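You operate a simulated robot arm through the tools that you are given. There is no shell and no other tool.

Carry out the task below with a simulated robot arm. There is one attempt and no reset: what you move stays moved.

JOB
Shut the oven, run it to READY at the blue card's heat, then switch off.
Fine: up to 70 C inside; keep the door shut while it is on.

The check looks at the end state, three seconds after you hand in, the way a careful person would. Anything else that was tipped, shoved, dropped, spilled or broken makes it a failure.

ROBOT AND FRAMES
A 6-joint arm with a two-finger gripper, fixed in place. Base frame: the origin is at the foot of the arm, x ahead of it, y to its left, z up. Units: mm, rad, N and s.
It reaches about 1298 mm from its shoulder. Its first joint turns from -2.601 to 2.601 rad. Payload 1.57 kg.
Tool frame: the origin (TCP) lies between the finger pads and is the grasp point; the fingertips stand 21 mm ahead of it; z points along the fingers, y is the line along which they close. The gripper opens to 70 mm. The gripper's body begins 50 mm behind the TCP.
Orientation is that of the tool frame in the base frame, as a unit quaternion [x, y, z, w]. With the fingers straight down and closing along the base's y, the tool's x points along the base's -x, its y along +y and its z along -z.

CONTROLS
- The arm moves only by the tool nudge_tool. Its argument "increments" is a list of rows, each a list of 2 entries, a list of its own where there are three numbers: the shift along the tool's x, y, z in mm, then the turn, a rotation vector about the tool's x, y, z in degrees. In form: [[[tx, ty, tz], [wx, wy, wz]], ...]. A call has 1 to 20 rows; each row shifts and turns the commanded pose from where the row before left it, along the tool's axes as they then stand. "claw" is the opening, from 0 (shut) to 1 (fully open), set as the call begins (left out, the last holds). Rows are played at 5 a second. More than 50 mm and 0.15 rad between two rows, or a gripper value outside its range, and nothing of the call is played. Where a pose cannot be reached the arm comes as near as it can. A force on the tool above 40 N (or 10 N above the force at the start of the call, whichever is more), or a blocked arm, ends the call early, and 0.2 s more pass. The fingers move at their own pace and stop on an object; they squeeze with about 28 N. The grip force told is the motor's: it shows also when the fingers shut on nothing. Time passes only in rows, and 0.2 s behind the last, so rows that do not move let the fingers close. It gives the time, the measured TCP pose, the force on the tool (base axes), the opening and the grip force at its end, in the units of the frame above (readings bear some noise), with the torque about the TCP (base axes, N m) and any sound that the robot's microphone picked up.
- Cameras (640 x 400 px; columns grow to the right, rows downward): "scene" is fixed at [221.4, 500, 1596.7]; the picture's right is [-0.33, -0.95, 0.00], its down [-0.80, 0.27, -0.54] and it looks along [0.51, -0.18, -0.84] (base axes); focal length 214 px, centre (320, 200). "wrist" rides on the gripper at [79, 4, -81] in the tool frame; the picture's right is [-0.05, 1.00, 0.00], its down [-0.67, -0.04, -0.74] and it looks along [-0.74, -0.04, 0.67] (tool axes); focal length 256 px, centre (320, 200). There is no depth. A picture from a camera that has moved, and an enlarged one, comes with that camera's place and axes in the base frame and with its lens.
- capture(camera): a new picture of that camera. No time passes.
- raise_lower(by): slides the trunk up (or, below 0, down) by that many mm; the arm rides with it, the base frame stays. It gives what a move gives, with no picture.
- zoom(camera, box): a new picture of the part [left, top, right, bottom] of that camera's present view, enlarged. No time passes.
- close_job(): hands the job in; it is judged then, once.

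Nothing tells you positions but the pictures and the camera data. Unless the task says otherwise, let go and move clear before handing in.

The tools are called after "Call:" as a command line: name --argument value ..., lists and objects as JSON in quotes. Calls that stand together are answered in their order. nudge_tool: Moves the arm, as the interface text tells. Its arguments: {"type":"object","properties":{"increments":{"type":"array","items":{"type":"array"}},"claw":{"type":"number"}},"required":["increments"]} The other tools are called the same way: raise_lower (by) slides the trunk up or down; capture (camera) takes a picture; zoom (camera, box) takes an enlarged picture of a part of a camera's view; close_job () hands the job in.

At the start:

```text
t: 0.0
tcp_pos: [730.0, 167.9, 1247.1]
tool_rot: [0.0, 1.0, 0.0, -0.002]
force: [0.1, 0.8, 0.2]
wrist_torque: [-0.02, 0.0, -0.04]
width: 69.9
finger_force: 0.0
trunk travel left (down, up): [-927.0, 43.0]
```

scene: 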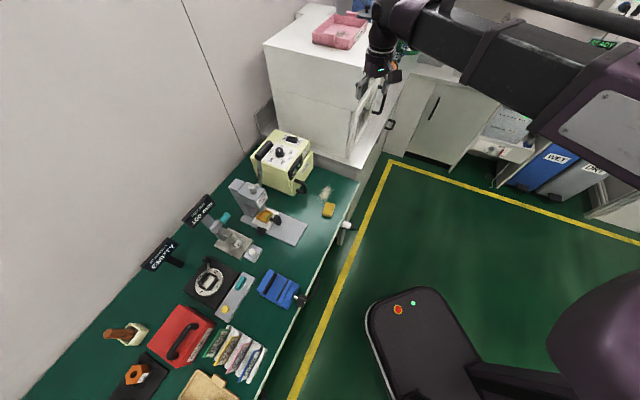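
wrist: 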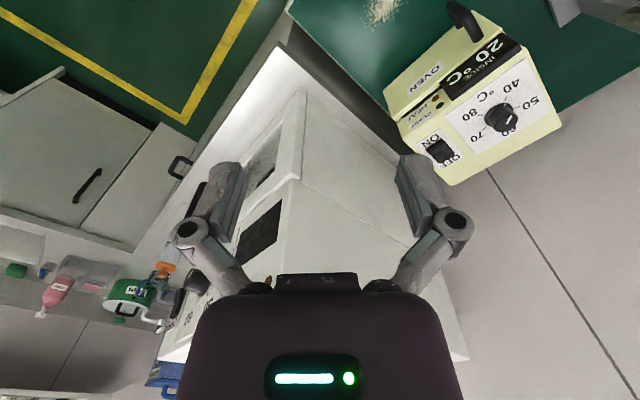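

I see a bench with a small cream oven (OVEN, dial, ON/OFF switch, display 20 °C) and various other items. I'll look closer at the oven, and for a blue card, with zooms before moving.

Call:
zoom --camera "scene" --box '[230, 120, 350, 220]'

Call:
zoom --camera "wrist" --box '[360, 0, 600, 190]'

Call:
zoom --camera "scene" --box '[90, 250, 310, 400]'

Call:
zoom --camera "scene" --box '[130, 160, 350, 300]'

```text
4.00 times, centred on (290, 170) of scene
camera zoom: at [221.4, 500.0, 1596.7], right [-0.33, -0.95, 0.0], down [-0.8, 0.27, -0.54], along [0.51, -0.18, -0.84], focal length 858 px, centre (440, 320)
```

zoom: 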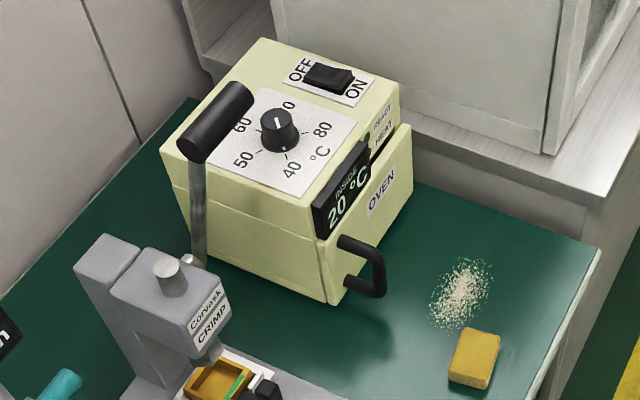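

```text
2.11 times, centred on (480, 95) of wrist
camera zoom: at [649.6, 172.9, 1327.3], right [0.05, 1.0, 0.0], down [0.67, -0.04, 0.74], along [0.74, -0.04, -0.67], focal length 539 px, centre (-17, 421)
```

zoom: 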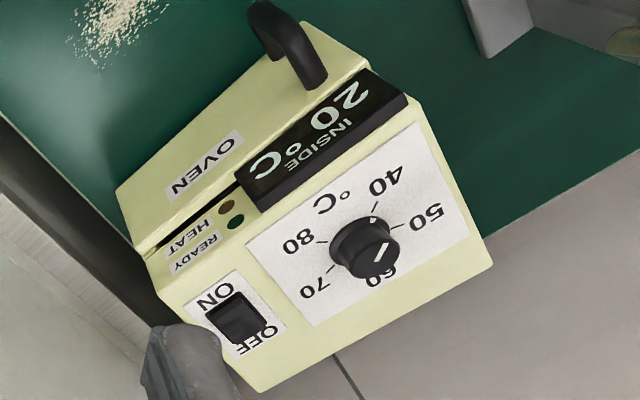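

```text
2.67 times, centred on (200, 325) of scene
camera zoom: at [221.4, 500.0, 1596.7], right [-0.33, -0.95, 0.0], down [-0.8, 0.27, -0.54], along [0.51, -0.18, -0.84], focal length 572 px, centre (640, -133)
```

zoom: 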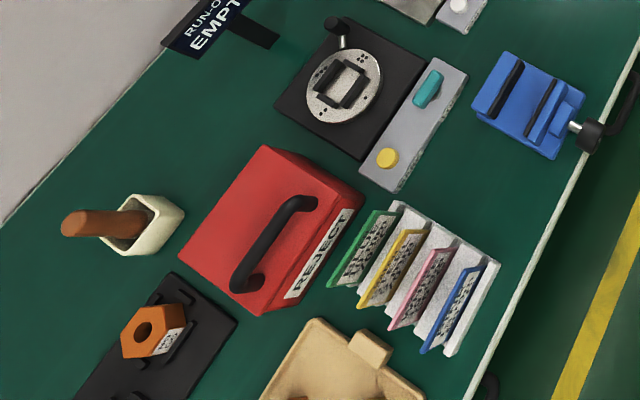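

```text
2.86 times, centred on (240, 230) of scene
camera zoom: at [221.4, 500.0, 1596.7], right [-0.33, -0.95, 0.0], down [-0.8, 0.27, -0.54], along [0.51, -0.18, -0.84], focal length 613 px, centre (549, 114)
```

zoom: 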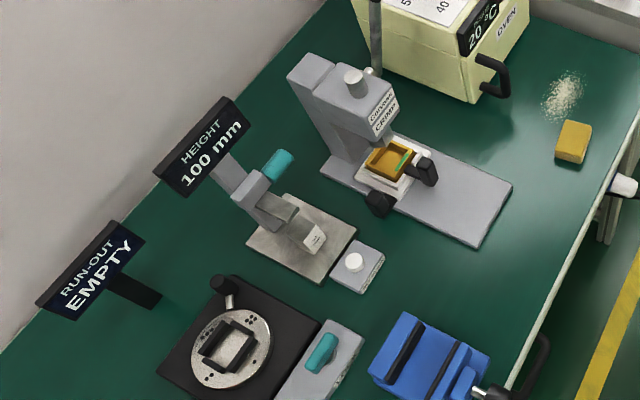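

Blue card stands in a rack near the arm's base. I'll zoom in on it and on the oven door.

Call:
zoom --camera "scene" --box '[200, 320, 280, 390]'

Call:
zoom --camera "scene" --box '[280, 135, 330, 205]'

Call:
zoom --camera "wrist" --box '[370, 0, 530, 120]'

Call:
zoom --camera "scene" --box '[235, 345, 270, 385]'

```text
5.71 times, centred on (240, 355) of scene
camera zoom: at [221.4, 500.0, 1596.7], right [-0.33, -0.95, 0.0], down [-0.8, 0.27, -0.54], along [0.51, -0.18, -0.84], focal length 1226 px, centre (777, -686)
```

zoom: 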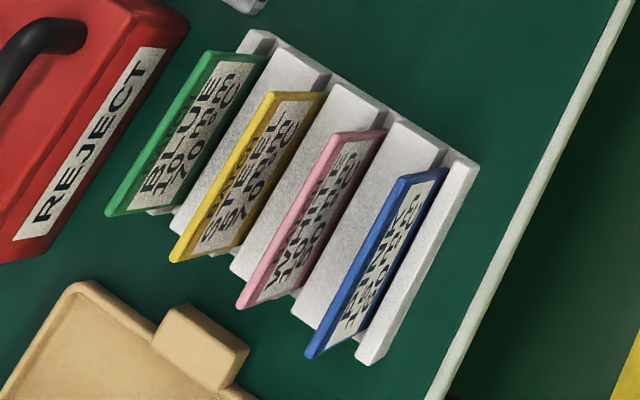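

```text
5.71 times, centred on (305, 170) of scene
camera zoom: at [221.4, 500.0, 1596.7], right [-0.33, -0.95, 0.0], down [-0.8, 0.27, -0.54], along [0.51, -0.18, -0.84], focal length 1226 px, centre (406, 371)
```

zoom: 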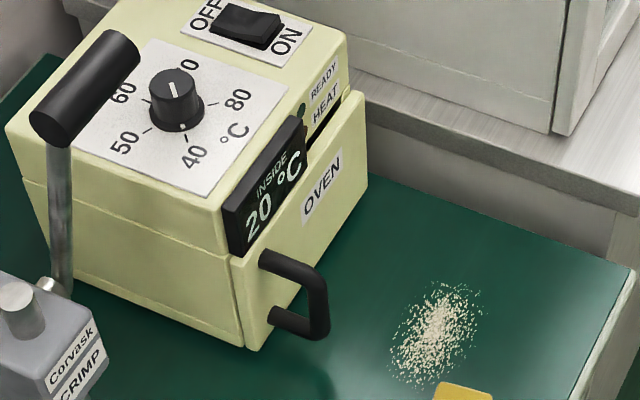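

```text
3.33 times, centred on (450, 60) of wrist
camera zoom: at [649.6, 172.9, 1327.3], right [0.05, 1.0, 0.0], down [0.67, -0.04, 0.74], along [0.74, -0.04, -0.67], focal length 853 px, centre (-113, 667)
```

zoom: 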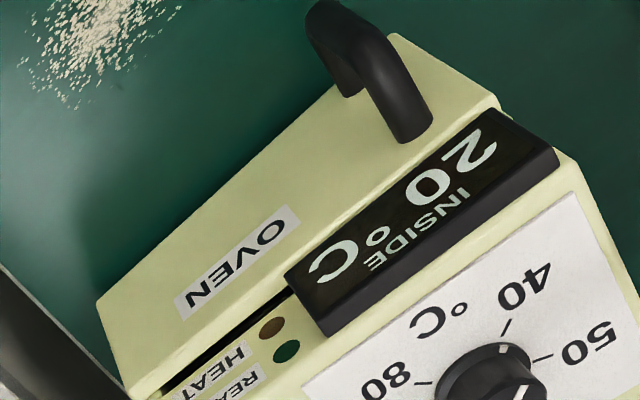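

```text
10.00 times, centred on (252, 365) of scene
camera zoom: at [221.4, 500.0, 1596.7], right [-0.33, -0.95, 0.0], down [-0.8, 0.27, -0.54], along [0.51, -0.18, -0.84], focal length 2145 px, centre (995, -1450)
```

zoom: 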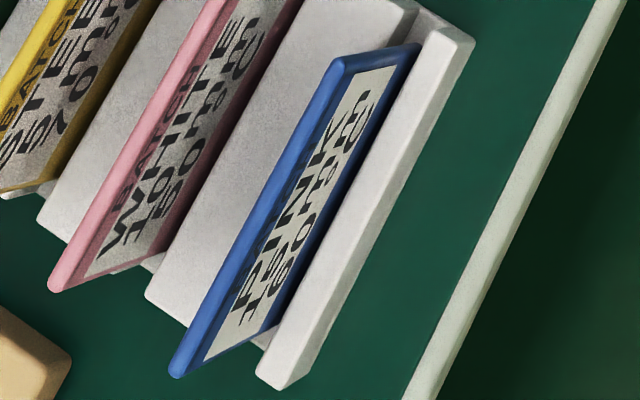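

The cards carry a colour word that differs from the frame colour, so I need a sharp reading; I estimate the oven at about (830, 410, 850–970) with its door facing the robot, and the card rack near (230, 695). First I move down in front of the oven and yaw by 45° for a close look.

Call:
nudge_tool --increments '[[[16, 17, 42], [0, 0, 0]], [[16, 17, 42], [0, 0, 0]], [[16, 17, 42], [0, 0, 0]], [[16, 17, 42], [0, 0, 0]], [[0, 0, 0], [0, 0, -7.5]], [[0, 0, 0], [0, 0, -7.5]], [[0, 0, 0], [0, 0, -7.5]], [[0, 0, 0], [0, 0, -7.5]], [[0, 0, 0], [0, 0, -7.5]], [[0, 0, 0], [0, 0, -7.5]]]'

Call:
capture --camera "wrist"

Call:
capture --camera "scene"

```text
t: 2.2
tcp_pos: [666.2, 236.5, 1246.3]
tool_rot: [-0.384, 0.923, 0.0, 0.0]
force: [-0.4, -0.5, 0.6]
wrist_torque: [-0.01, -0.03, -0.01]
width: 70.0
finger_force: 0.0
out of reach, approached as far as the arm can: row 1, 2, 3, 4
trunk travel left (down, up): [-927.0, 43.0]
```

```text
taken
camera wrist: at [605.9, 183.5, 1327.3], right [-0.67, 0.74, 0.0], down [0.49, 0.45, 0.74], along [0.55, 0.5, -0.67], focal length 256 px, centre (320, 200)
```

wrist: 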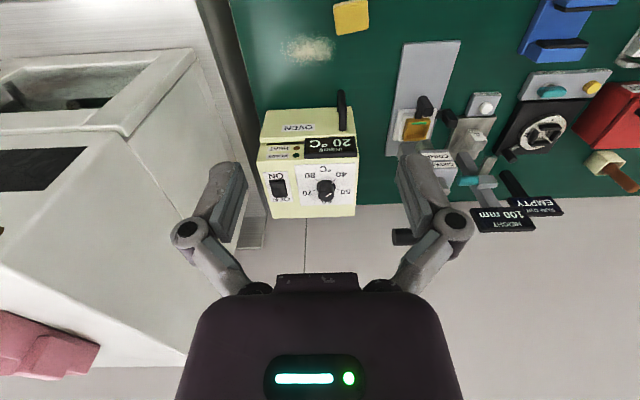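

```text
taken
```

scene: 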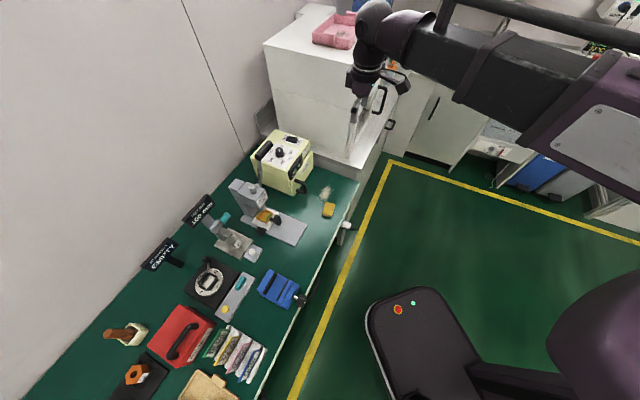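

The arm could not go down by itself there; the trunk must be lowered. I lower the trunk by 170 mm, which brings the gripper to about z 1076, still above everything on the bench.

Call:
raise_lower --by -170

Call:
capture --camera "wrist"

Call:
capture --camera "scene"

```text
t: 4.1
tcp_pos: [665.7, 236.4, 1076.1]
tool_rot: [-0.383, 0.924, 0.0, 0.0]
force: [-0.5, -0.4, 0.1]
wrist_torque: [0.02, -0.02, -0.02]
width: 69.8
finger_force: 0.0
trunk travel left (down, up): [-757.0, 213.0]
```

```text
taken
camera wrist: at [605.8, 183.6, 1157.4], right [-0.67, 0.74, 0.0], down [0.5, 0.45, 0.74], along [0.55, 0.5, -0.67], focal length 256 px, centre (320, 200)
```

wrist: 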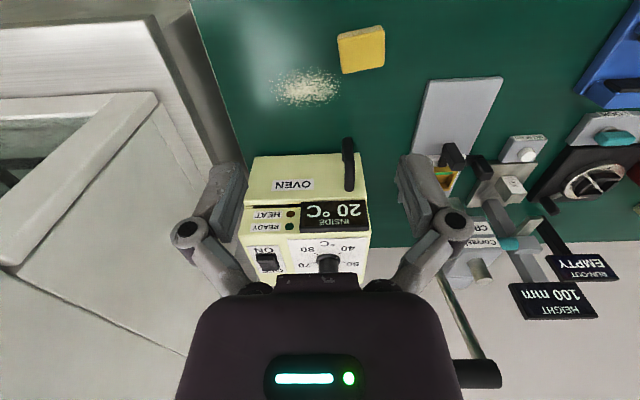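

```text
taken
```

scene: 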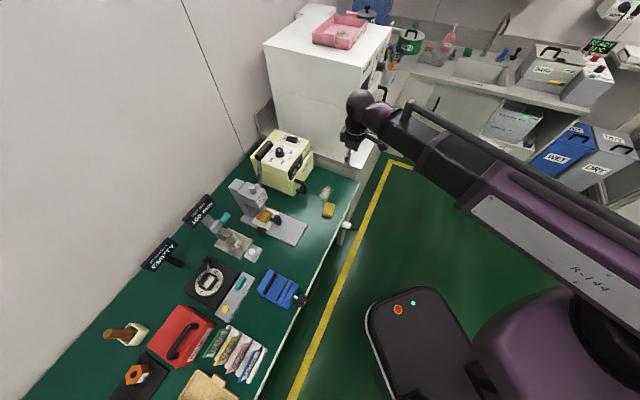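

Now the oven is close under the gripper. I zoom in to see how the door stands, where its hinge is, and what the dial and switch look like.

Call:
zoom --camera "wrist" --box '[230, 130, 390, 230]'

Call:
zoom --camera "wrist" --box '[240, 190, 380, 280]'

Call:
zoom --camera "scene" --box '[240, 120, 350, 200]'

Call:
zoom --camera "scene" --box '[560, 20, 640, 70]'

```text
4.00 times, centred on (310, 180) of wrist
camera zoom: at [605.8, 183.6, 1157.4], right [-0.67, 0.74, 0.0], down [0.5, 0.45, 0.74], along [0.55, 0.5, -0.67], focal length 1024 px, centre (360, 280)
```

zoom: 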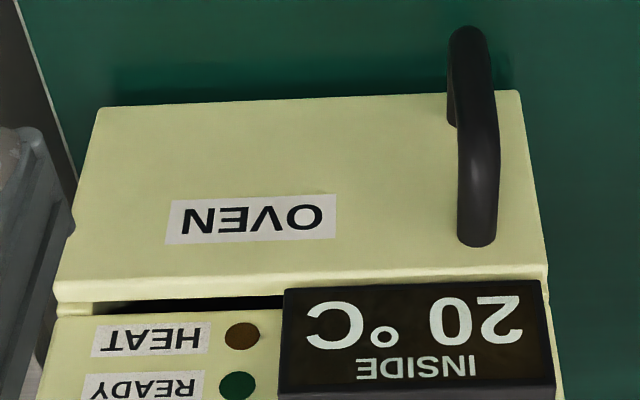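

```text
4.44 times, centred on (310, 235) of wrist
camera zoom: at [605.8, 183.6, 1157.4], right [-0.67, 0.74, 0.0], down [0.5, 0.45, 0.74], along [0.55, 0.5, -0.67], focal length 1138 px, centre (364, 44)
```

zoom: 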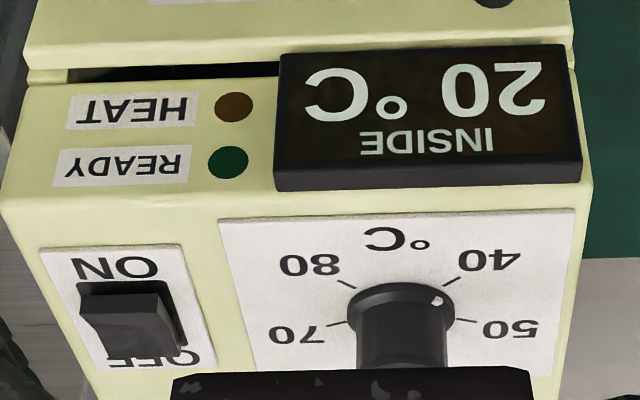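

```text
5.00 times, centred on (295, 160) of scene
camera zoom: at [221.4, 500.0, 1596.7], right [-0.33, -0.95, 0.0], down [-0.8, 0.27, -0.54], along [0.51, -0.18, -0.84], focal length 1072 px, centre (445, 400)
```

zoom: 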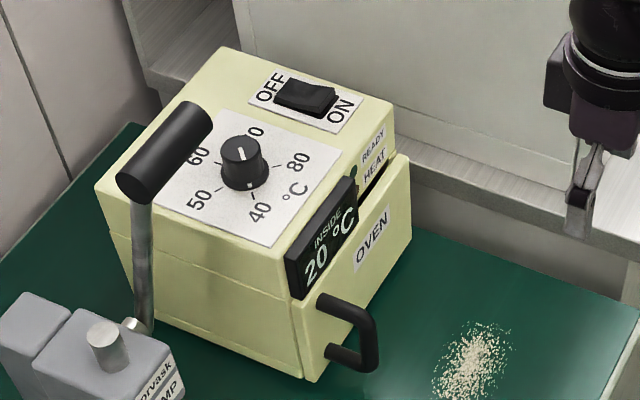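

```text
8.00 times, centred on (600, 45) of scene
camera zoom: at [221.4, 500.0, 1596.7], right [-0.33, -0.95, 0.0], down [-0.8, 0.27, -0.54], along [0.51, -0.18, -0.84], focal length 1716 px, centre (-1920, 1440)
```

zoom: 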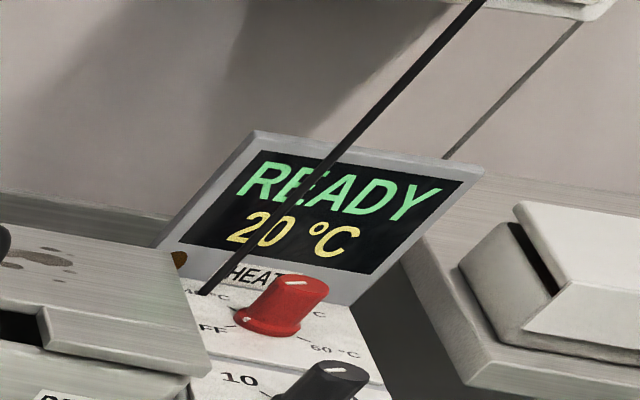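

The door might be slightly ajar (a dark slit shows above it). I zoom further on its left edge and its top.

Call:
zoom --camera "scene" --box '[290, 165, 320, 200]'

Call:
zoom --camera "scene" --box '[305, 142, 335, 172]'

Call:
zoom --camera "wrist" --box '[235, 185, 305, 230]'

Call:
zoom --camera "wrist" --box '[335, 145, 385, 245]'

```text
11.43 times, centred on (305, 182) of scene
camera zoom: at [221.4, 500.0, 1596.7], right [-0.33, -0.95, 0.0], down [-0.8, 0.27, -0.54], along [0.51, -0.18, -0.84], focal length 2451 px, centre (491, 400)
```

zoom: 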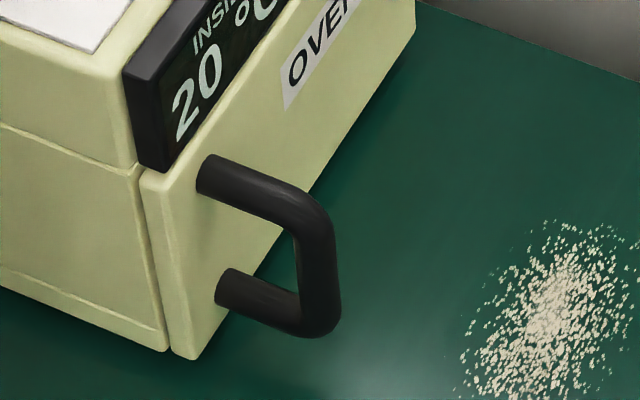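

```text
13.33 times, centred on (320, 157) of scene
camera zoom: at [221.4, 500.0, 1596.7], right [-0.33, -0.95, 0.0], down [-0.8, 0.27, -0.54], along [0.51, -0.18, -0.84], focal length 2860 px, centre (320, 773)
```

zoom: 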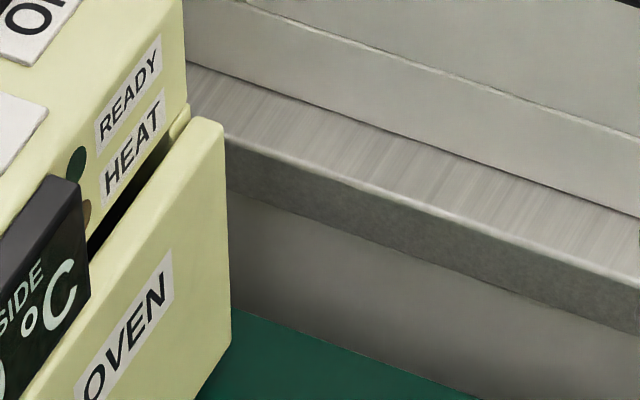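

```text
8.89 times, centred on (270, 208) of wrist
camera zoom: at [605.8, 183.6, 1157.4], right [-0.67, 0.74, 0.0], down [0.5, 0.45, 0.74], along [0.55, 0.5, -0.67], focal length 2276 px, centre (764, 133)
```

zoom: 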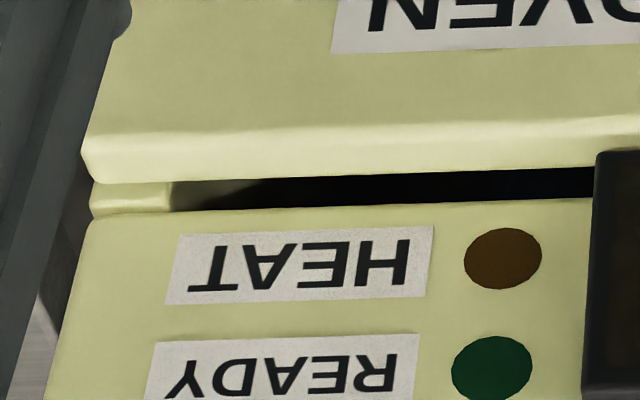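

```text
4.00 times, centred on (360, 195) of wrist
camera zoom: at [605.8, 183.6, 1157.4], right [-0.67, 0.74, 0.0], down [0.5, 0.45, 0.74], along [0.55, 0.5, -0.67], focal length 1024 px, centre (160, 220)
```

zoom: 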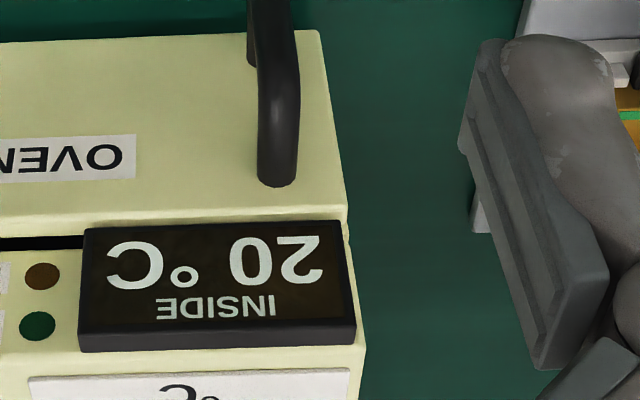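

The zooms re-render sharply, so I take extreme zooms at the handle-side seam and the hinge side.

Call:
zoom --camera "scene" --box '[299, 176, 311, 198]'

Call:
zoom --camera "scene" --box '[310, 145, 324, 157]'

Call:
zoom --camera "wrist" --box '[355, 192, 380, 232]'

Call:
zoom --camera "scene" --box '[245, 130, 300, 165]'

```text
16.00 times, centred on (305, 187) of scene
camera zoom: at [221.4, 500.0, 1596.7], right [-0.33, -0.95, 0.0], down [-0.8, 0.27, -0.54], along [0.51, -0.18, -0.84], focal length 3432 px, centre (560, 408)
```

zoom: 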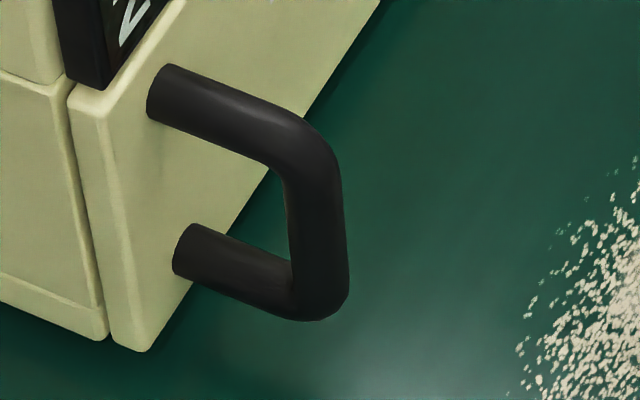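

```text
16.00 times, centred on (317, 151) of scene
camera zoom: at [221.4, 500.0, 1596.7], right [-0.33, -0.95, 0.0], down [-0.8, 0.27, -0.54], along [0.51, -0.18, -0.84], focal length 3432 px, centre (368, 984)
```

zoom: 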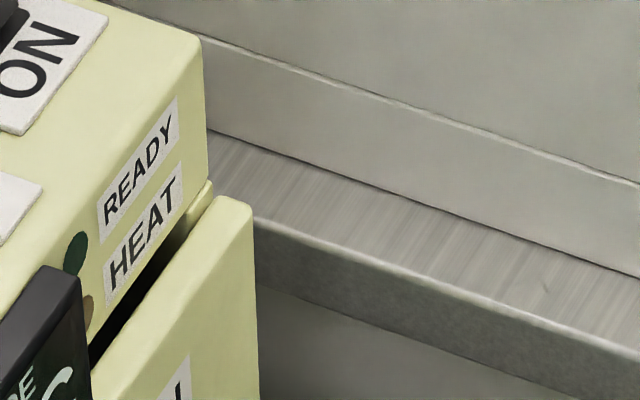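

```text
10.00 times, centred on (368, 212) of wrist
camera zoom: at [605.8, 183.6, 1157.4], right [-0.67, 0.74, 0.0], down [0.5, 0.45, 0.74], along [0.55, 0.5, -0.67], focal length 2560 px, centre (-155, 80)
```

zoom: 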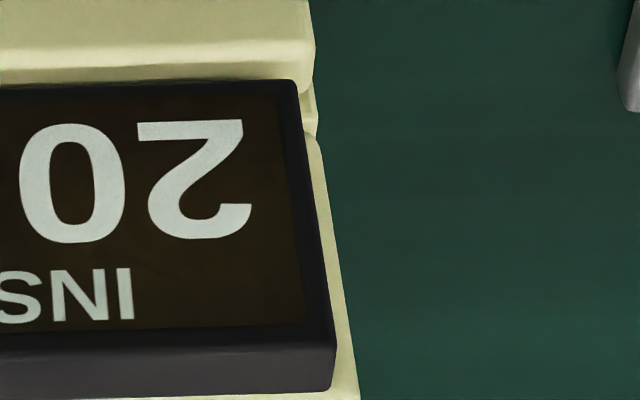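

```text
11.43 times, centred on (272, 148) of scene
camera zoom: at [221.4, 500.0, 1596.7], right [-0.33, -0.95, 0.0], down [-0.8, 0.27, -0.54], along [0.51, -0.18, -0.84], focal length 2451 px, centre (863, 800)
```

zoom: 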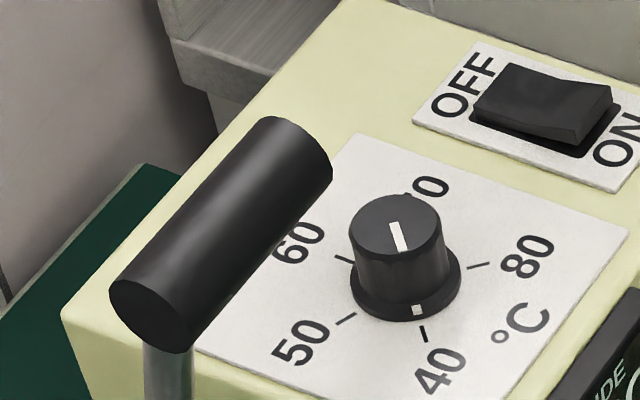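

The door looks shut or very nearly so; I'll verify that with a gentle push later. Now I go over to the card rack, staying at z≈1076 (above everything on the way), to read the blue card.

Call:
nudge_tool --increments '[[[13.2, 45.65, 0], [0, 0, 0]], [[13.2, 45.65, 0], [0, 0, 0]], [[13.2, 45.65, 0], [0, 0, 0]], [[13.2, 45.65, 0], [0, 0, 0]], [[13.2, 45.65, 0], [0, 0, 0]], [[13.2, 45.65, 0], [0, 0, 0]], [[13.2, 45.65, 0], [0, 0, 0]], [[13.2, 45.65, 0], [0, 0, 0]], [[13.2, 45.65, 0], [0, 0, 0]], [[13.2, 45.65, 0], [0, 0, 0]], [[13.2, 45.65, 0], [0, 0, 0]], [[13.2, 45.65, 0], [0, 0, 0]]]'

Call:
capture --camera "wrist"

```text
t: 6.7
tcp_pos: [165.2, 512.8, 1076.4]
tool_rot: [-0.383, 0.924, 0.0, 0.0]
force: [0.3, 0.3, 0.3]
wrist_torque: [-0.01, 0.02, -0.02]
width: 70.1
finger_force: 0.1
trunk travel left (down, up): [-757.0, 213.0]
```

```text
taken
camera wrist: at [105.4, 458.7, 1157.2], right [-0.67, 0.74, 0.0], down [0.5, 0.45, 0.75], along [0.56, 0.5, -0.67], focal length 256 px, centre (320, 200)
```

wrist: 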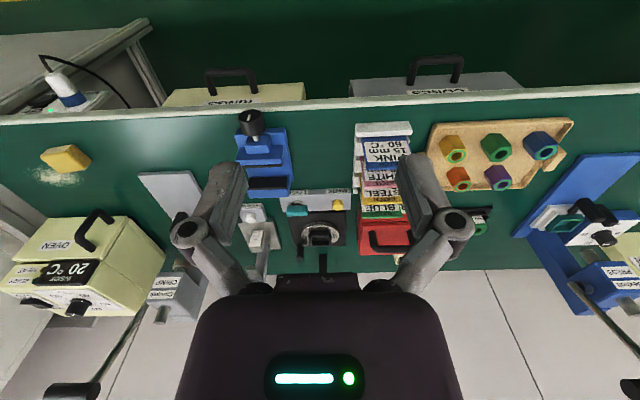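

The card rack is in view; I zoom in to read each card.

Call:
zoom --camera "wrist" --box '[350, 115, 430, 225]'

Call:
zoom --camera "wrist" --box '[355, 120, 415, 170]'

Call:
zoom --camera "wrist" --box '[350, 165, 410, 220]'

Call:
zoom --camera "wrist" --box '[0, 190, 200, 330]'

```text
3.64 times, centred on (390, 170) of wrist
camera zoom: at [105.4, 458.7, 1157.2], right [-0.67, 0.74, 0.0], down [0.5, 0.45, 0.75], along [0.56, 0.5, -0.67], focal length 931 px, centre (66, 309)
```

zoom: 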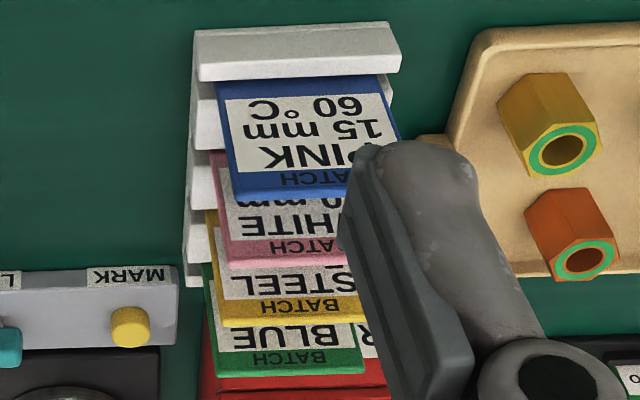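

```text
8.00 times, centred on (385, 145) of wrist
camera zoom: at [105.4, 458.7, 1157.2], right [-0.67, 0.74, 0.0], down [0.5, 0.45, 0.75], along [0.56, 0.5, -0.67], focal length 2048 px, centre (-200, 640)
```

zoom: 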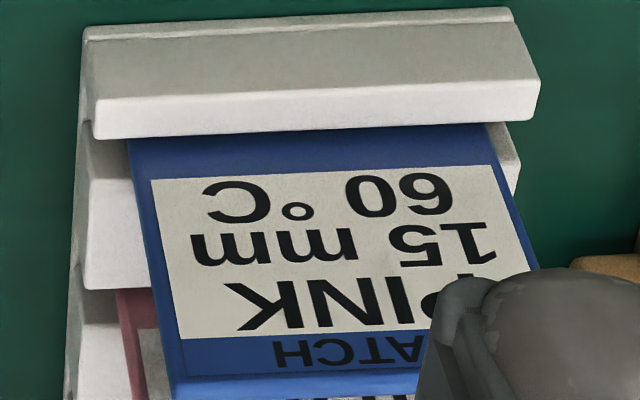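

```text
7.27 times, centred on (380, 192) of wrist
camera zoom: at [105.4, 458.7, 1157.2], right [-0.67, 0.74, 0.0], down [0.5, 0.45, 0.75], along [0.56, 0.5, -0.67], focal length 1862 px, centre (-116, 254)
```

zoom: 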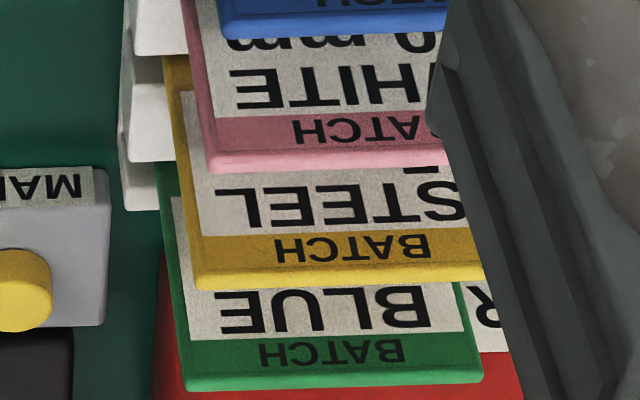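

```text
2.86 times, centred on (100, 260) of wrist
camera zoom: at [105.4, 458.7, 1157.2], right [-0.67, 0.74, 0.0], down [0.5, 0.45, 0.75], along [0.56, 0.5, -0.67], focal length 731 px, centre (949, 29)
```

zoom: 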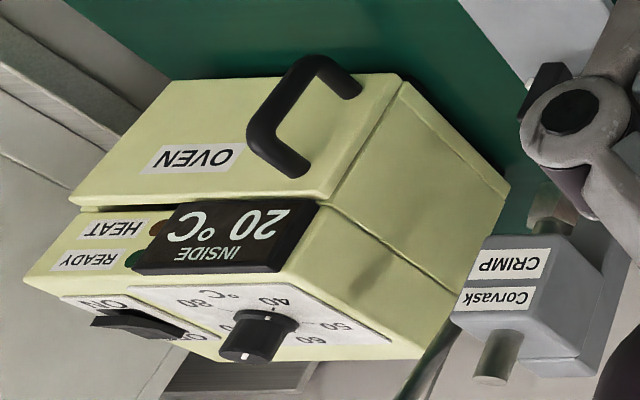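

The blue card reads "PINK / 15 mm / 60 °C", so the target is 60 °C. From here I also see the oven's handle-side edge, so I zoom on the door seam.

Call:
zoom --camera "wrist" --box '[95, 205, 150, 270]'

Call:
zoom --camera "wrist" --box '[15, 245, 75, 285]'

Call:
zoom --camera "wrist" --box '[0, 270, 140, 330]'

Call:
zoom --camera "scene" --box '[195, 320, 270, 370]'

```text
6.15 times, centred on (122, 238) of wrist
camera zoom: at [105.4, 458.7, 1157.2], right [-0.67, 0.74, 0.0], down [0.5, 0.45, 0.75], along [0.56, 0.5, -0.67], focal length 1575 px, centre (1535, -31)
```

zoom: 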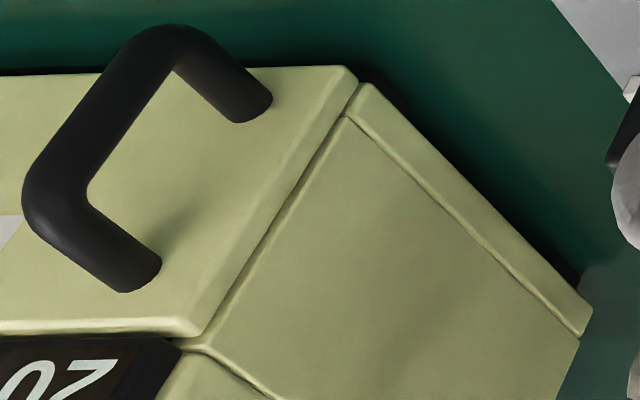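

```text
10.00 times, centred on (45, 265) of wrist
camera zoom: at [105.4, 458.7, 1157.2], right [-0.67, 0.74, 0.0], down [0.5, 0.45, 0.75], along [0.56, 0.5, -0.67], focal length 2560 px, centre (3070, -450)
```

zoom: 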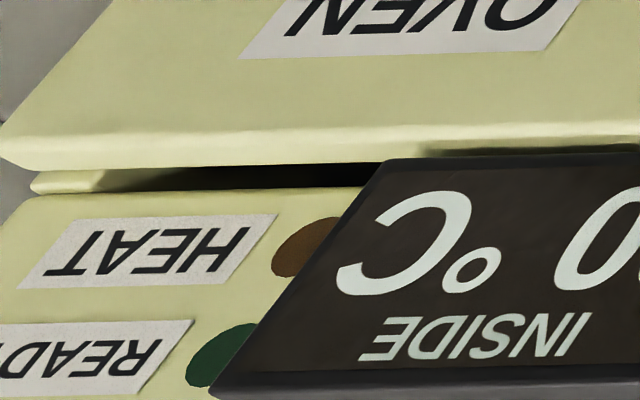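

```text
4.57 times, centred on (70, 300) of wrist
camera zoom: at [105.4, 458.7, 1157.2], right [-0.67, 0.74, 0.0], down [0.5, 0.45, 0.75], along [0.56, 0.5, -0.67], focal length 1170 px, centre (1463, -257)
```

zoom: 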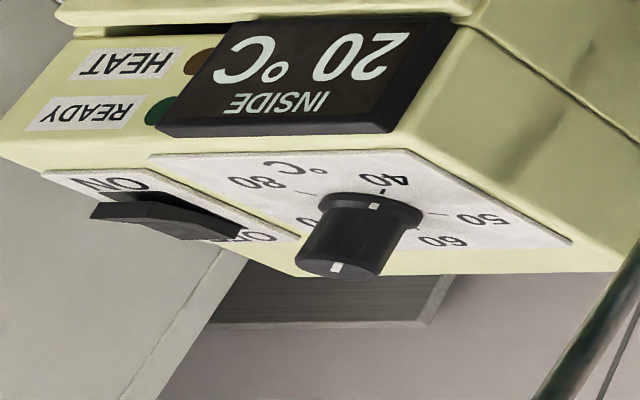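

```text
8.00 times, centred on (232, 345) of scene
camera zoom: at [221.4, 500.0, 1596.7], right [-0.33, -0.95, 0.0], down [-0.8, 0.27, -0.54], along [0.51, -0.18, -0.84], focal length 1716 px, centre (1020, -960)
```

zoom: 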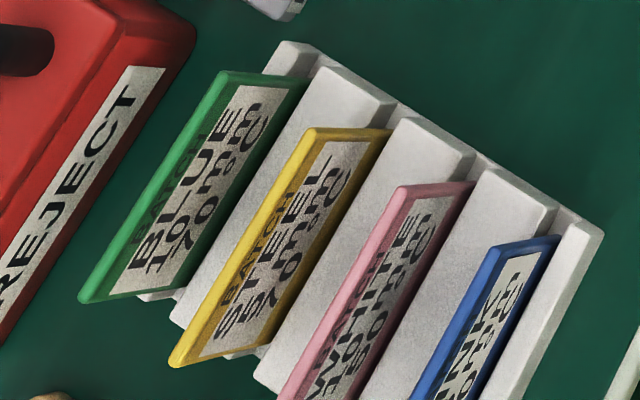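

Target is 60 °C. By triangulating from the two views I put the handle bar at about (762, 387, 796–860), the dial at (878, 448, knob top ≈ 972) and the rocker at (957, 380, 945). I go back in front of the oven and check how the arm looks above the gripper.

Call:
nudge_tool --increments '[[[-13.2, -45.65, 0], [0, 0, 0]], [[-13.2, -45.65, 0], [0, 0, 0]], [[-13.2, -45.65, 0], [0, 0, 0]], [[-13.2, -45.65, 0], [0, 0, 0]], [[-13.2, -45.65, 0], [0, 0, 0]], [[-13.2, -45.65, 0], [0, 0, 0]], [[-13.2, -45.65, 0], [0, 0, 0]], [[-13.2, -45.65, 0], [0, 0, 0]], [[-13.2, -45.65, 0], [0, 0, 0]], [[-13.2, -45.65, 0], [0, 0, 0]], [[-13.2, -45.65, 0], [0, 0, 0]], [[-13.2, -45.65, 0], [0, 0, 0]], [[0, 0, -20], [0, 0, 0]]]'

Call:
zoom --camera "scene" --box '[240, 40, 480, 210]'

```text
t: 9.5
tcp_pos: [666.6, 236.4, 1076.0]
tool_rot: [-0.383, 0.924, 0.0, 0.0]
force: [0.3, -0.7, -0.2]
wrist_torque: [0.0, 0.01, 0.02]
width: 70.0
finger_force: 0.0
out of reach, approached as far as the arm can: row 13
trunk travel left (down, up): [-757.0, 213.0]
```

```text
2.35 times, centred on (360, 125) of scene
camera zoom: at [221.4, 500.0, 1596.7], right [-0.33, -0.95, 0.0], down [-0.8, 0.27, -0.54], along [0.51, -0.18, -0.84], focal length 505 px, centre (226, 376)
```

zoom: 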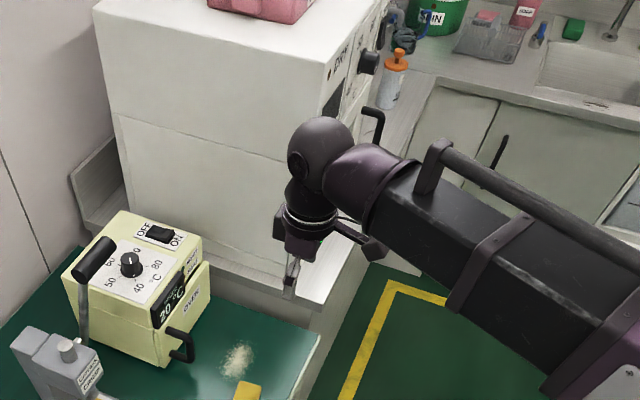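

The arm's links stay level, so height comes from the trunk. The crimp press's tall lever stands just left of the oven and must not be touched, so I measure it in both views.

Call:
zoom --camera "wrist" --box '[420, 300, 540, 400]'

Call:
zoom --camera "scene" --box '[235, 125, 295, 205]'

Call:
capture --camera "wrist"

```text
4.00 times, centred on (480, 350) of wrist
camera zoom: at [605.5, 183.4, 1157.5], right [-0.67, 0.74, 0.0], down [0.5, 0.45, 0.74], along [0.55, 0.5, -0.67], focal length 1024 px, centre (-320, -400)
```

zoom: 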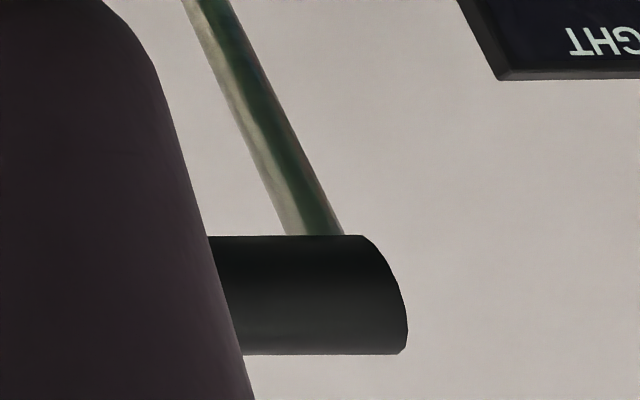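

```text
5.00 times, centred on (265, 165) of scene
camera zoom: at [221.4, 500.0, 1596.7], right [-0.33, -0.95, 0.0], down [-0.8, 0.27, -0.54], along [0.51, -0.18, -0.84], focal length 1072 px, centre (595, 375)
```

zoom: 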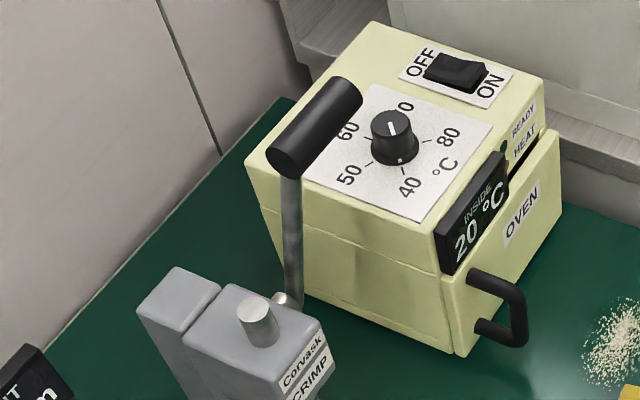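

```text
taken
camera wrist: at [605.5, 183.4, 1157.5], right [-0.67, 0.74, 0.0], down [0.5, 0.45, 0.74], along [0.55, 0.5, -0.67], focal length 256 px, centre (320, 200)
```

wrist: 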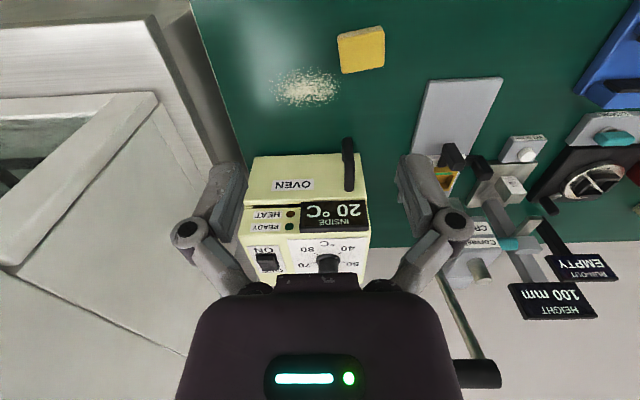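

The lever grip ends at about (756, 481, 1120), leaving roughly 30 mm or more to the forearm when working at the dial. Next I shut the fingers and go to a spot in front of the door handle, still high.

Call:
nudge_tool --claw 0 --increments '[[[-42, 13, 0], [0, 0, 0]], [[-42, 13, 0], [0, 0, 0]], [[-41.2, 12.7, 0], [0, 0, 0]], [[0, 0, 0], [0, 0, 0]]]'

Call:
capture --camera "wrist"

Call:
capture --camera "scene"

```text
t: 10.5
tcp_pos: [726.4, 352.8, 1076.7]
tool_rot: [-0.383, 0.924, -0.001, 0.0]
force: [-0.2, 0.4, 0.1]
wrist_torque: [-0.01, -0.03, 0.02]
width: 0.0
finger_force: 28.3
trunk travel left (down, up): [-757.0, 213.0]
```

```text
taken
camera wrist: at [666.2, 298.8, 1157.5], right [-0.67, 0.74, 0.0], down [0.5, 0.45, 0.74], along [0.55, 0.5, -0.67], focal length 256 px, centre (320, 200)
```

wrist: 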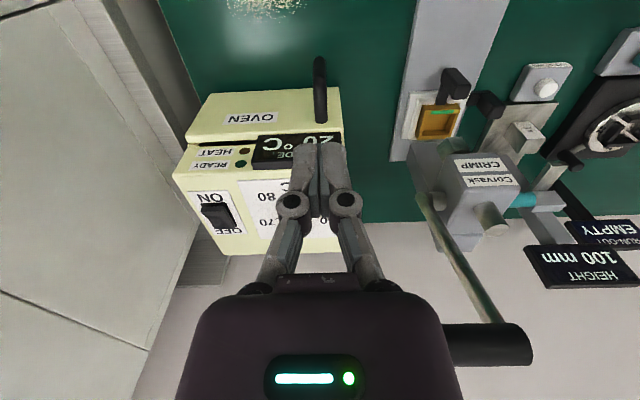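

```text
taken
```

scene: 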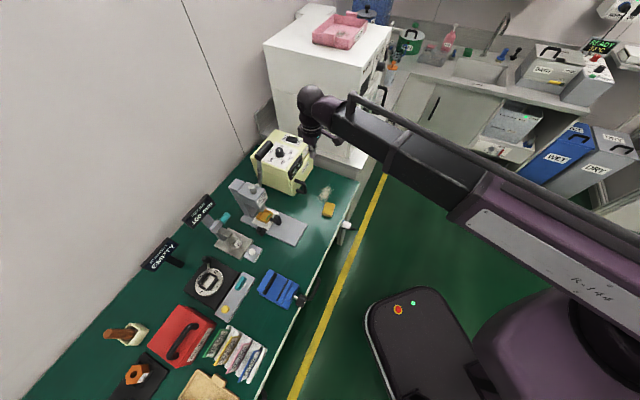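

Aligned with the handle bar (it lies in column 320). I lower the trunk in two steps.

Call:
raise_lower --by -150

Call:
capture --camera "wrist"

Call:
capture --camera "scene"

```text
t: 12.3
tcp_pos: [726.8, 350.7, 926.1]
tool_rot: [-0.382, 0.924, 0.0, 0.0]
force: [0.7, 0.8, -0.7]
wrist_torque: [0.01, 0.01, 0.04]
width: 0.0
finger_force: 27.8
trunk travel left (down, up): [-607.0, 363.0]
```

```text
taken
camera wrist: at [666.6, 298.5, 1007.4], right [-0.67, 0.74, 0.0], down [0.5, 0.45, 0.74], along [0.55, 0.5, -0.67], focal length 256 px, centre (320, 200)
```

wrist: 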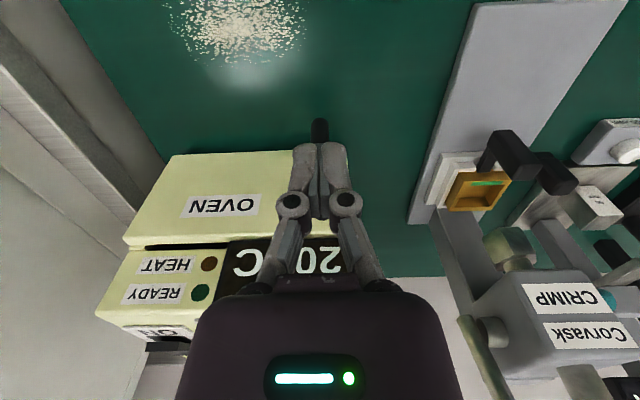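

```text
taken
```

scene: 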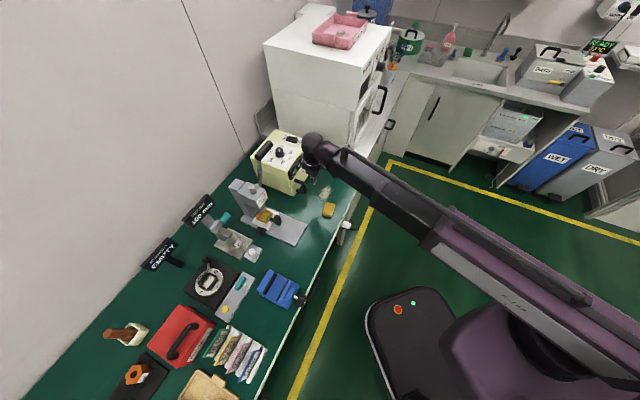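

Clear ahead and below; I lower the last 98 mm so that the closed fingers stand in front of the bar at z≈828.

Call:
raise_lower --by -98

Call:
capture --camera "wrist"

Call:
zoom --camera "scene" --box '[260, 120, 380, 210]'

```text
t: 13.6
tcp_pos: [726.2, 351.8, 827.9]
tool_rot: [-0.383, 0.924, 0.0, 0.0]
force: [0.5, 0.2, -0.1]
wrist_torque: [0.01, -0.02, -0.02]
width: 0.0
finger_force: 28.0
trunk travel left (down, up): [-509.0, 461.0]
```

```text
taken
camera wrist: at [666.6, 298.5, 909.4], right [-0.67, 0.74, 0.0], down [0.5, 0.45, 0.74], along [0.55, 0.5, -0.67], focal length 256 px, centre (320, 200)
```

wrist: 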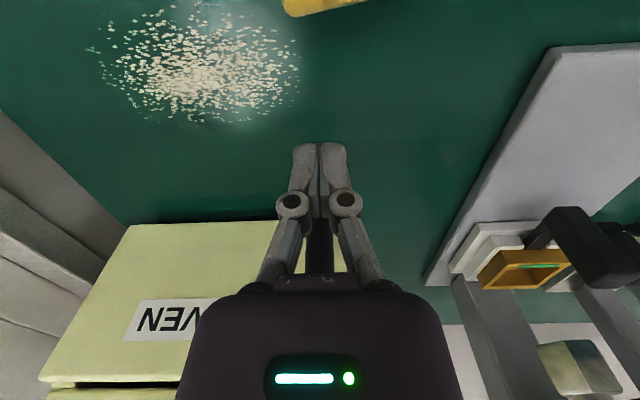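

```text
4.44 times, centred on (320, 165) of scene
camera zoom: at [221.4, 500.0, 1596.7], right [-0.33, -0.95, 0.0], down [-0.8, 0.27, -0.54], along [0.51, -0.18, -0.84], focal length 953 px, centre (320, 356)
```

zoom: 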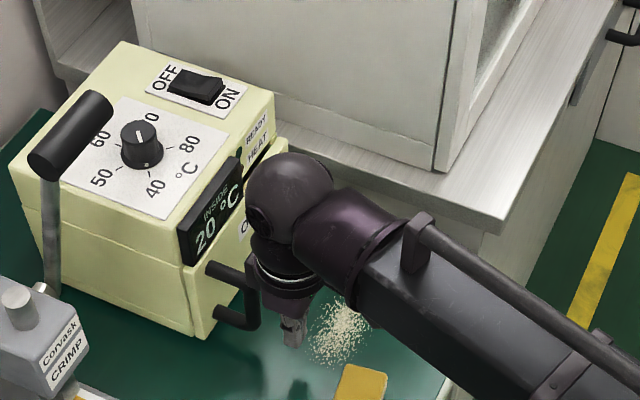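

The fingers stand right in front of the bar with free space around. I advance 30 mm towards it, then continue in tiny steps watching the force.

Call:
nudge_tool --increments '[[[-7, 0, 0], [0, 0, 0]], [[-7, 0, 0], [0, 0, 0]], [[-6, 0, 0], [0, 0, 0]], [[-4, 0, 0], [0, 0, 0]], [[-3, 0, 0], [0, 0, 0]], [[-2, 0, 0], [0, 0, 0]]]'

Call:
zoom --camera "scene" --box '[280, 150, 340, 210]'

Call:
capture --camera "wrist"

```text
t: 15.0
tcp_pos: [747.1, 371.6, 828.0]
tool_rot: [-0.382, 0.924, 0.001, 0.0]
force: [-0.2, 0.0, 0.1]
wrist_torque: [0.02, 0.02, 0.02]
width: 0.4
finger_force: 28.0
trunk travel left (down, up): [-509.0, 461.0]
```

```text
6.67 times, centred on (310, 180) of scene
camera zoom: at [221.4, 500.0, 1596.7], right [-0.33, -0.95, 0.0], down [-0.8, 0.27, -0.54], along [0.51, -0.18, -0.84], focal length 1430 px, centre (387, 333)
```

zoom: 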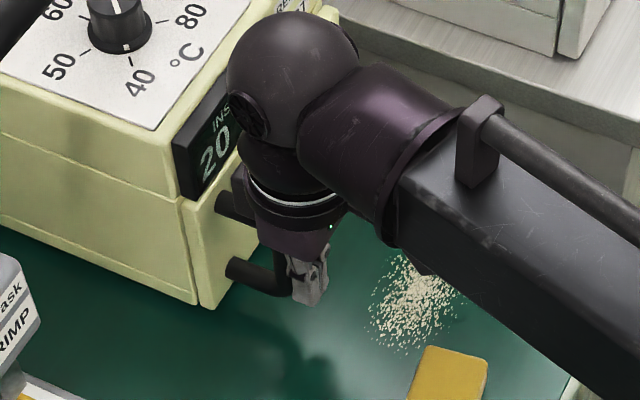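

```text
taken
camera wrist: at [687.2, 319.0, 909.3], right [-0.67, 0.74, 0.0], down [0.5, 0.45, 0.74], along [0.55, 0.5, -0.67], focal length 256 px, centre (320, 200)
```

wrist: 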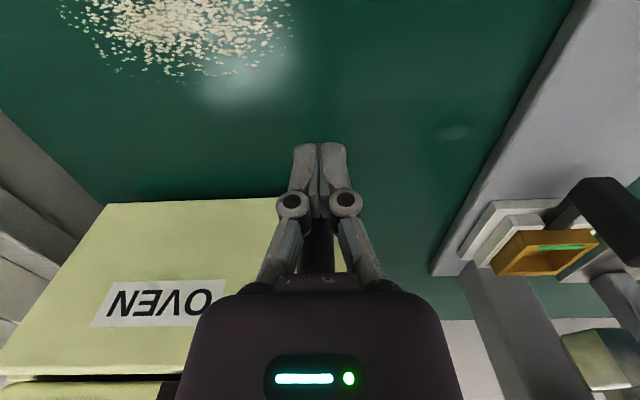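

No contact yet; I go on in 1 mm steps.

Call:
nudge_tool --increments '[[[-1, 0, 0], [0, 0, 0]], [[-1, 0, 0], [0, 0, 0]], [[-1, 0, 0], [0, 0, 0]], [[-1, 0, 0], [0, 0, 0]]]'

```text
t: 16.0
tcp_pos: [749.9, 374.3, 827.1]
tool_rot: [-0.382, 0.924, 0.0, 0.0]
force: [0.7, -0.4, -0.1]
wrist_torque: [-0.02, -0.01, 0.01]
width: 0.0
finger_force: 27.8
trunk travel left (down, up): [-509.0, 461.0]
```

Call:
nudge_tool --increments '[[[-1, 0, 0], [0, 0, 0]], [[-1, 0, 0], [0, 0, 0]]]'

Call:
zoom --camera "scene" --box '[298, 180, 334, 204]'

```text
t: 16.6
tcp_pos: [751.2, 375.5, 828.8]
tool_rot: [-0.382, 0.924, 0.0, -0.001]
force: [-7.4, -5.3, -4.5]
wrist_torque: [-0.1, 0.16, -0.04]
width: 0.0
finger_force: 28.1
trunk travel left (down, up): [-509.0, 461.0]
```

```text
16.00 times, centred on (316, 192) of scene
camera zoom: at [221.4, 500.0, 1596.7], right [-0.33, -0.95, 0.0], down [-0.8, 0.27, -0.54], along [0.51, -0.18, -0.84], focal length 3432 px, centre (384, 328)
```

zoom: 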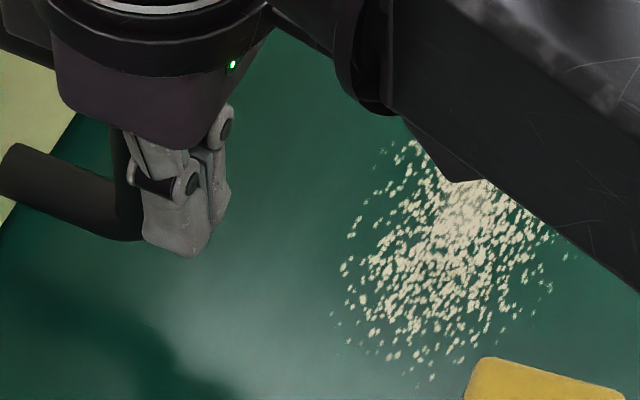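

Contact with about 9 N. I push one more millimetre to see whether the door yields or is already seated.

Call:
nudge_tool --increments '[[[-1, 0, 0], [0, 0, 0]], [[0, 0, 0], [0, 0, 0]]]'

Call:
zoom --camera "scene" --box '[290, 165, 320, 200]'

```text
t: 17.2
tcp_pos: [751.1, 375.2, 829.5]
tool_rot: [-0.383, 0.924, 0.0, -0.002]
force: [-17.6, -16.1, -10.3]
wrist_torque: [-0.33, 0.4, -0.04]
width: 0.0
finger_force: 28.2
trunk travel left (down, up): [-509.0, 461.0]
```

```text
11.43 times, centred on (305, 182) of scene
camera zoom: at [221.4, 500.0, 1596.7], right [-0.33, -0.95, 0.0], down [-0.8, 0.27, -0.54], along [0.51, -0.18, -0.84], focal length 2451 px, centre (491, 400)
```

zoom: 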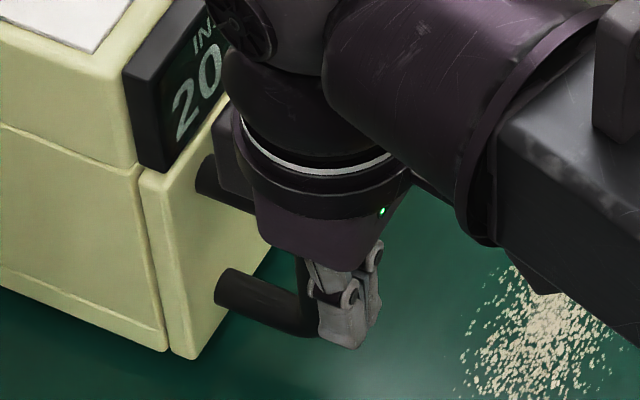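

The force rises without any motion, so the door is firmly shut. I back off, then raise the trunk to travel height.

Call:
nudge_tool --increments '[[[2, 0, 0], [0, 0, 0]], [[5, 0, 0], [0, 0, 0]], [[10, 0, 0], [0, 0, 0]], [[15, 0, 0], [0, 0, 0]], [[15, 0, 0], [0, 0, 0]]]'

Call:
raise_lower --by 230

Call:
zoom --camera "scene" --box '[280, 150, 330, 200]'

Call:
capture --camera "wrist"

```text
t: 18.4
tcp_pos: [718.6, 342.8, 828.8]
tool_rot: [-0.383, 0.924, 0.0, 0.0]
force: [-0.4, -0.7, 0.4]
wrist_torque: [0.02, -0.02, 0.01]
width: 0.0
finger_force: 27.7
trunk travel left (down, up): [-509.0, 461.0]
```

```text
t: 20.8
tcp_pos: [718.4, 344.2, 1057.6]
tool_rot: [-0.382, 0.924, 0.0, 0.0]
force: [-0.2, 0.8, 0.8]
wrist_torque: [0.02, 0.0, -0.02]
width: 0.2
finger_force: 28.1
trunk travel left (down, up): [-739.0, 231.0]
```

```text
8.00 times, centred on (305, 175) of scene
camera zoom: at [221.4, 500.0, 1596.7], right [-0.33, -0.95, 0.0], down [-0.8, 0.27, -0.54], along [0.51, -0.18, -0.84], focal length 1716 px, centre (440, 400)
```

zoom: 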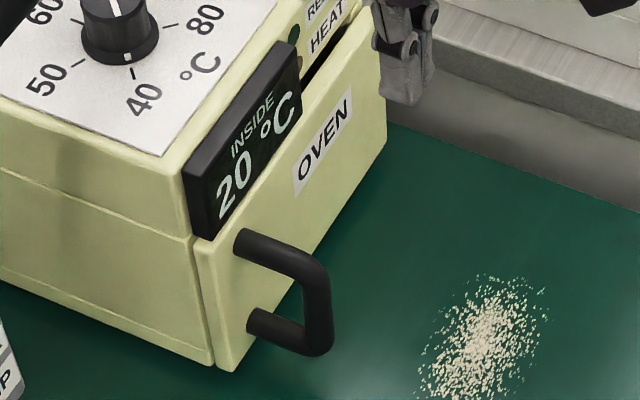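

```text
taken
camera wrist: at [658.9, 290.7, 1139.2], right [-0.67, 0.74, 0.0], down [0.5, 0.45, 0.74], along [0.55, 0.5, -0.67], focal length 256 px, centre (320, 200)
```

wrist: 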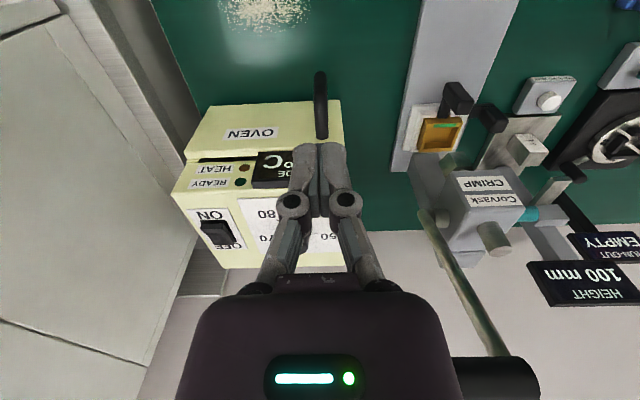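

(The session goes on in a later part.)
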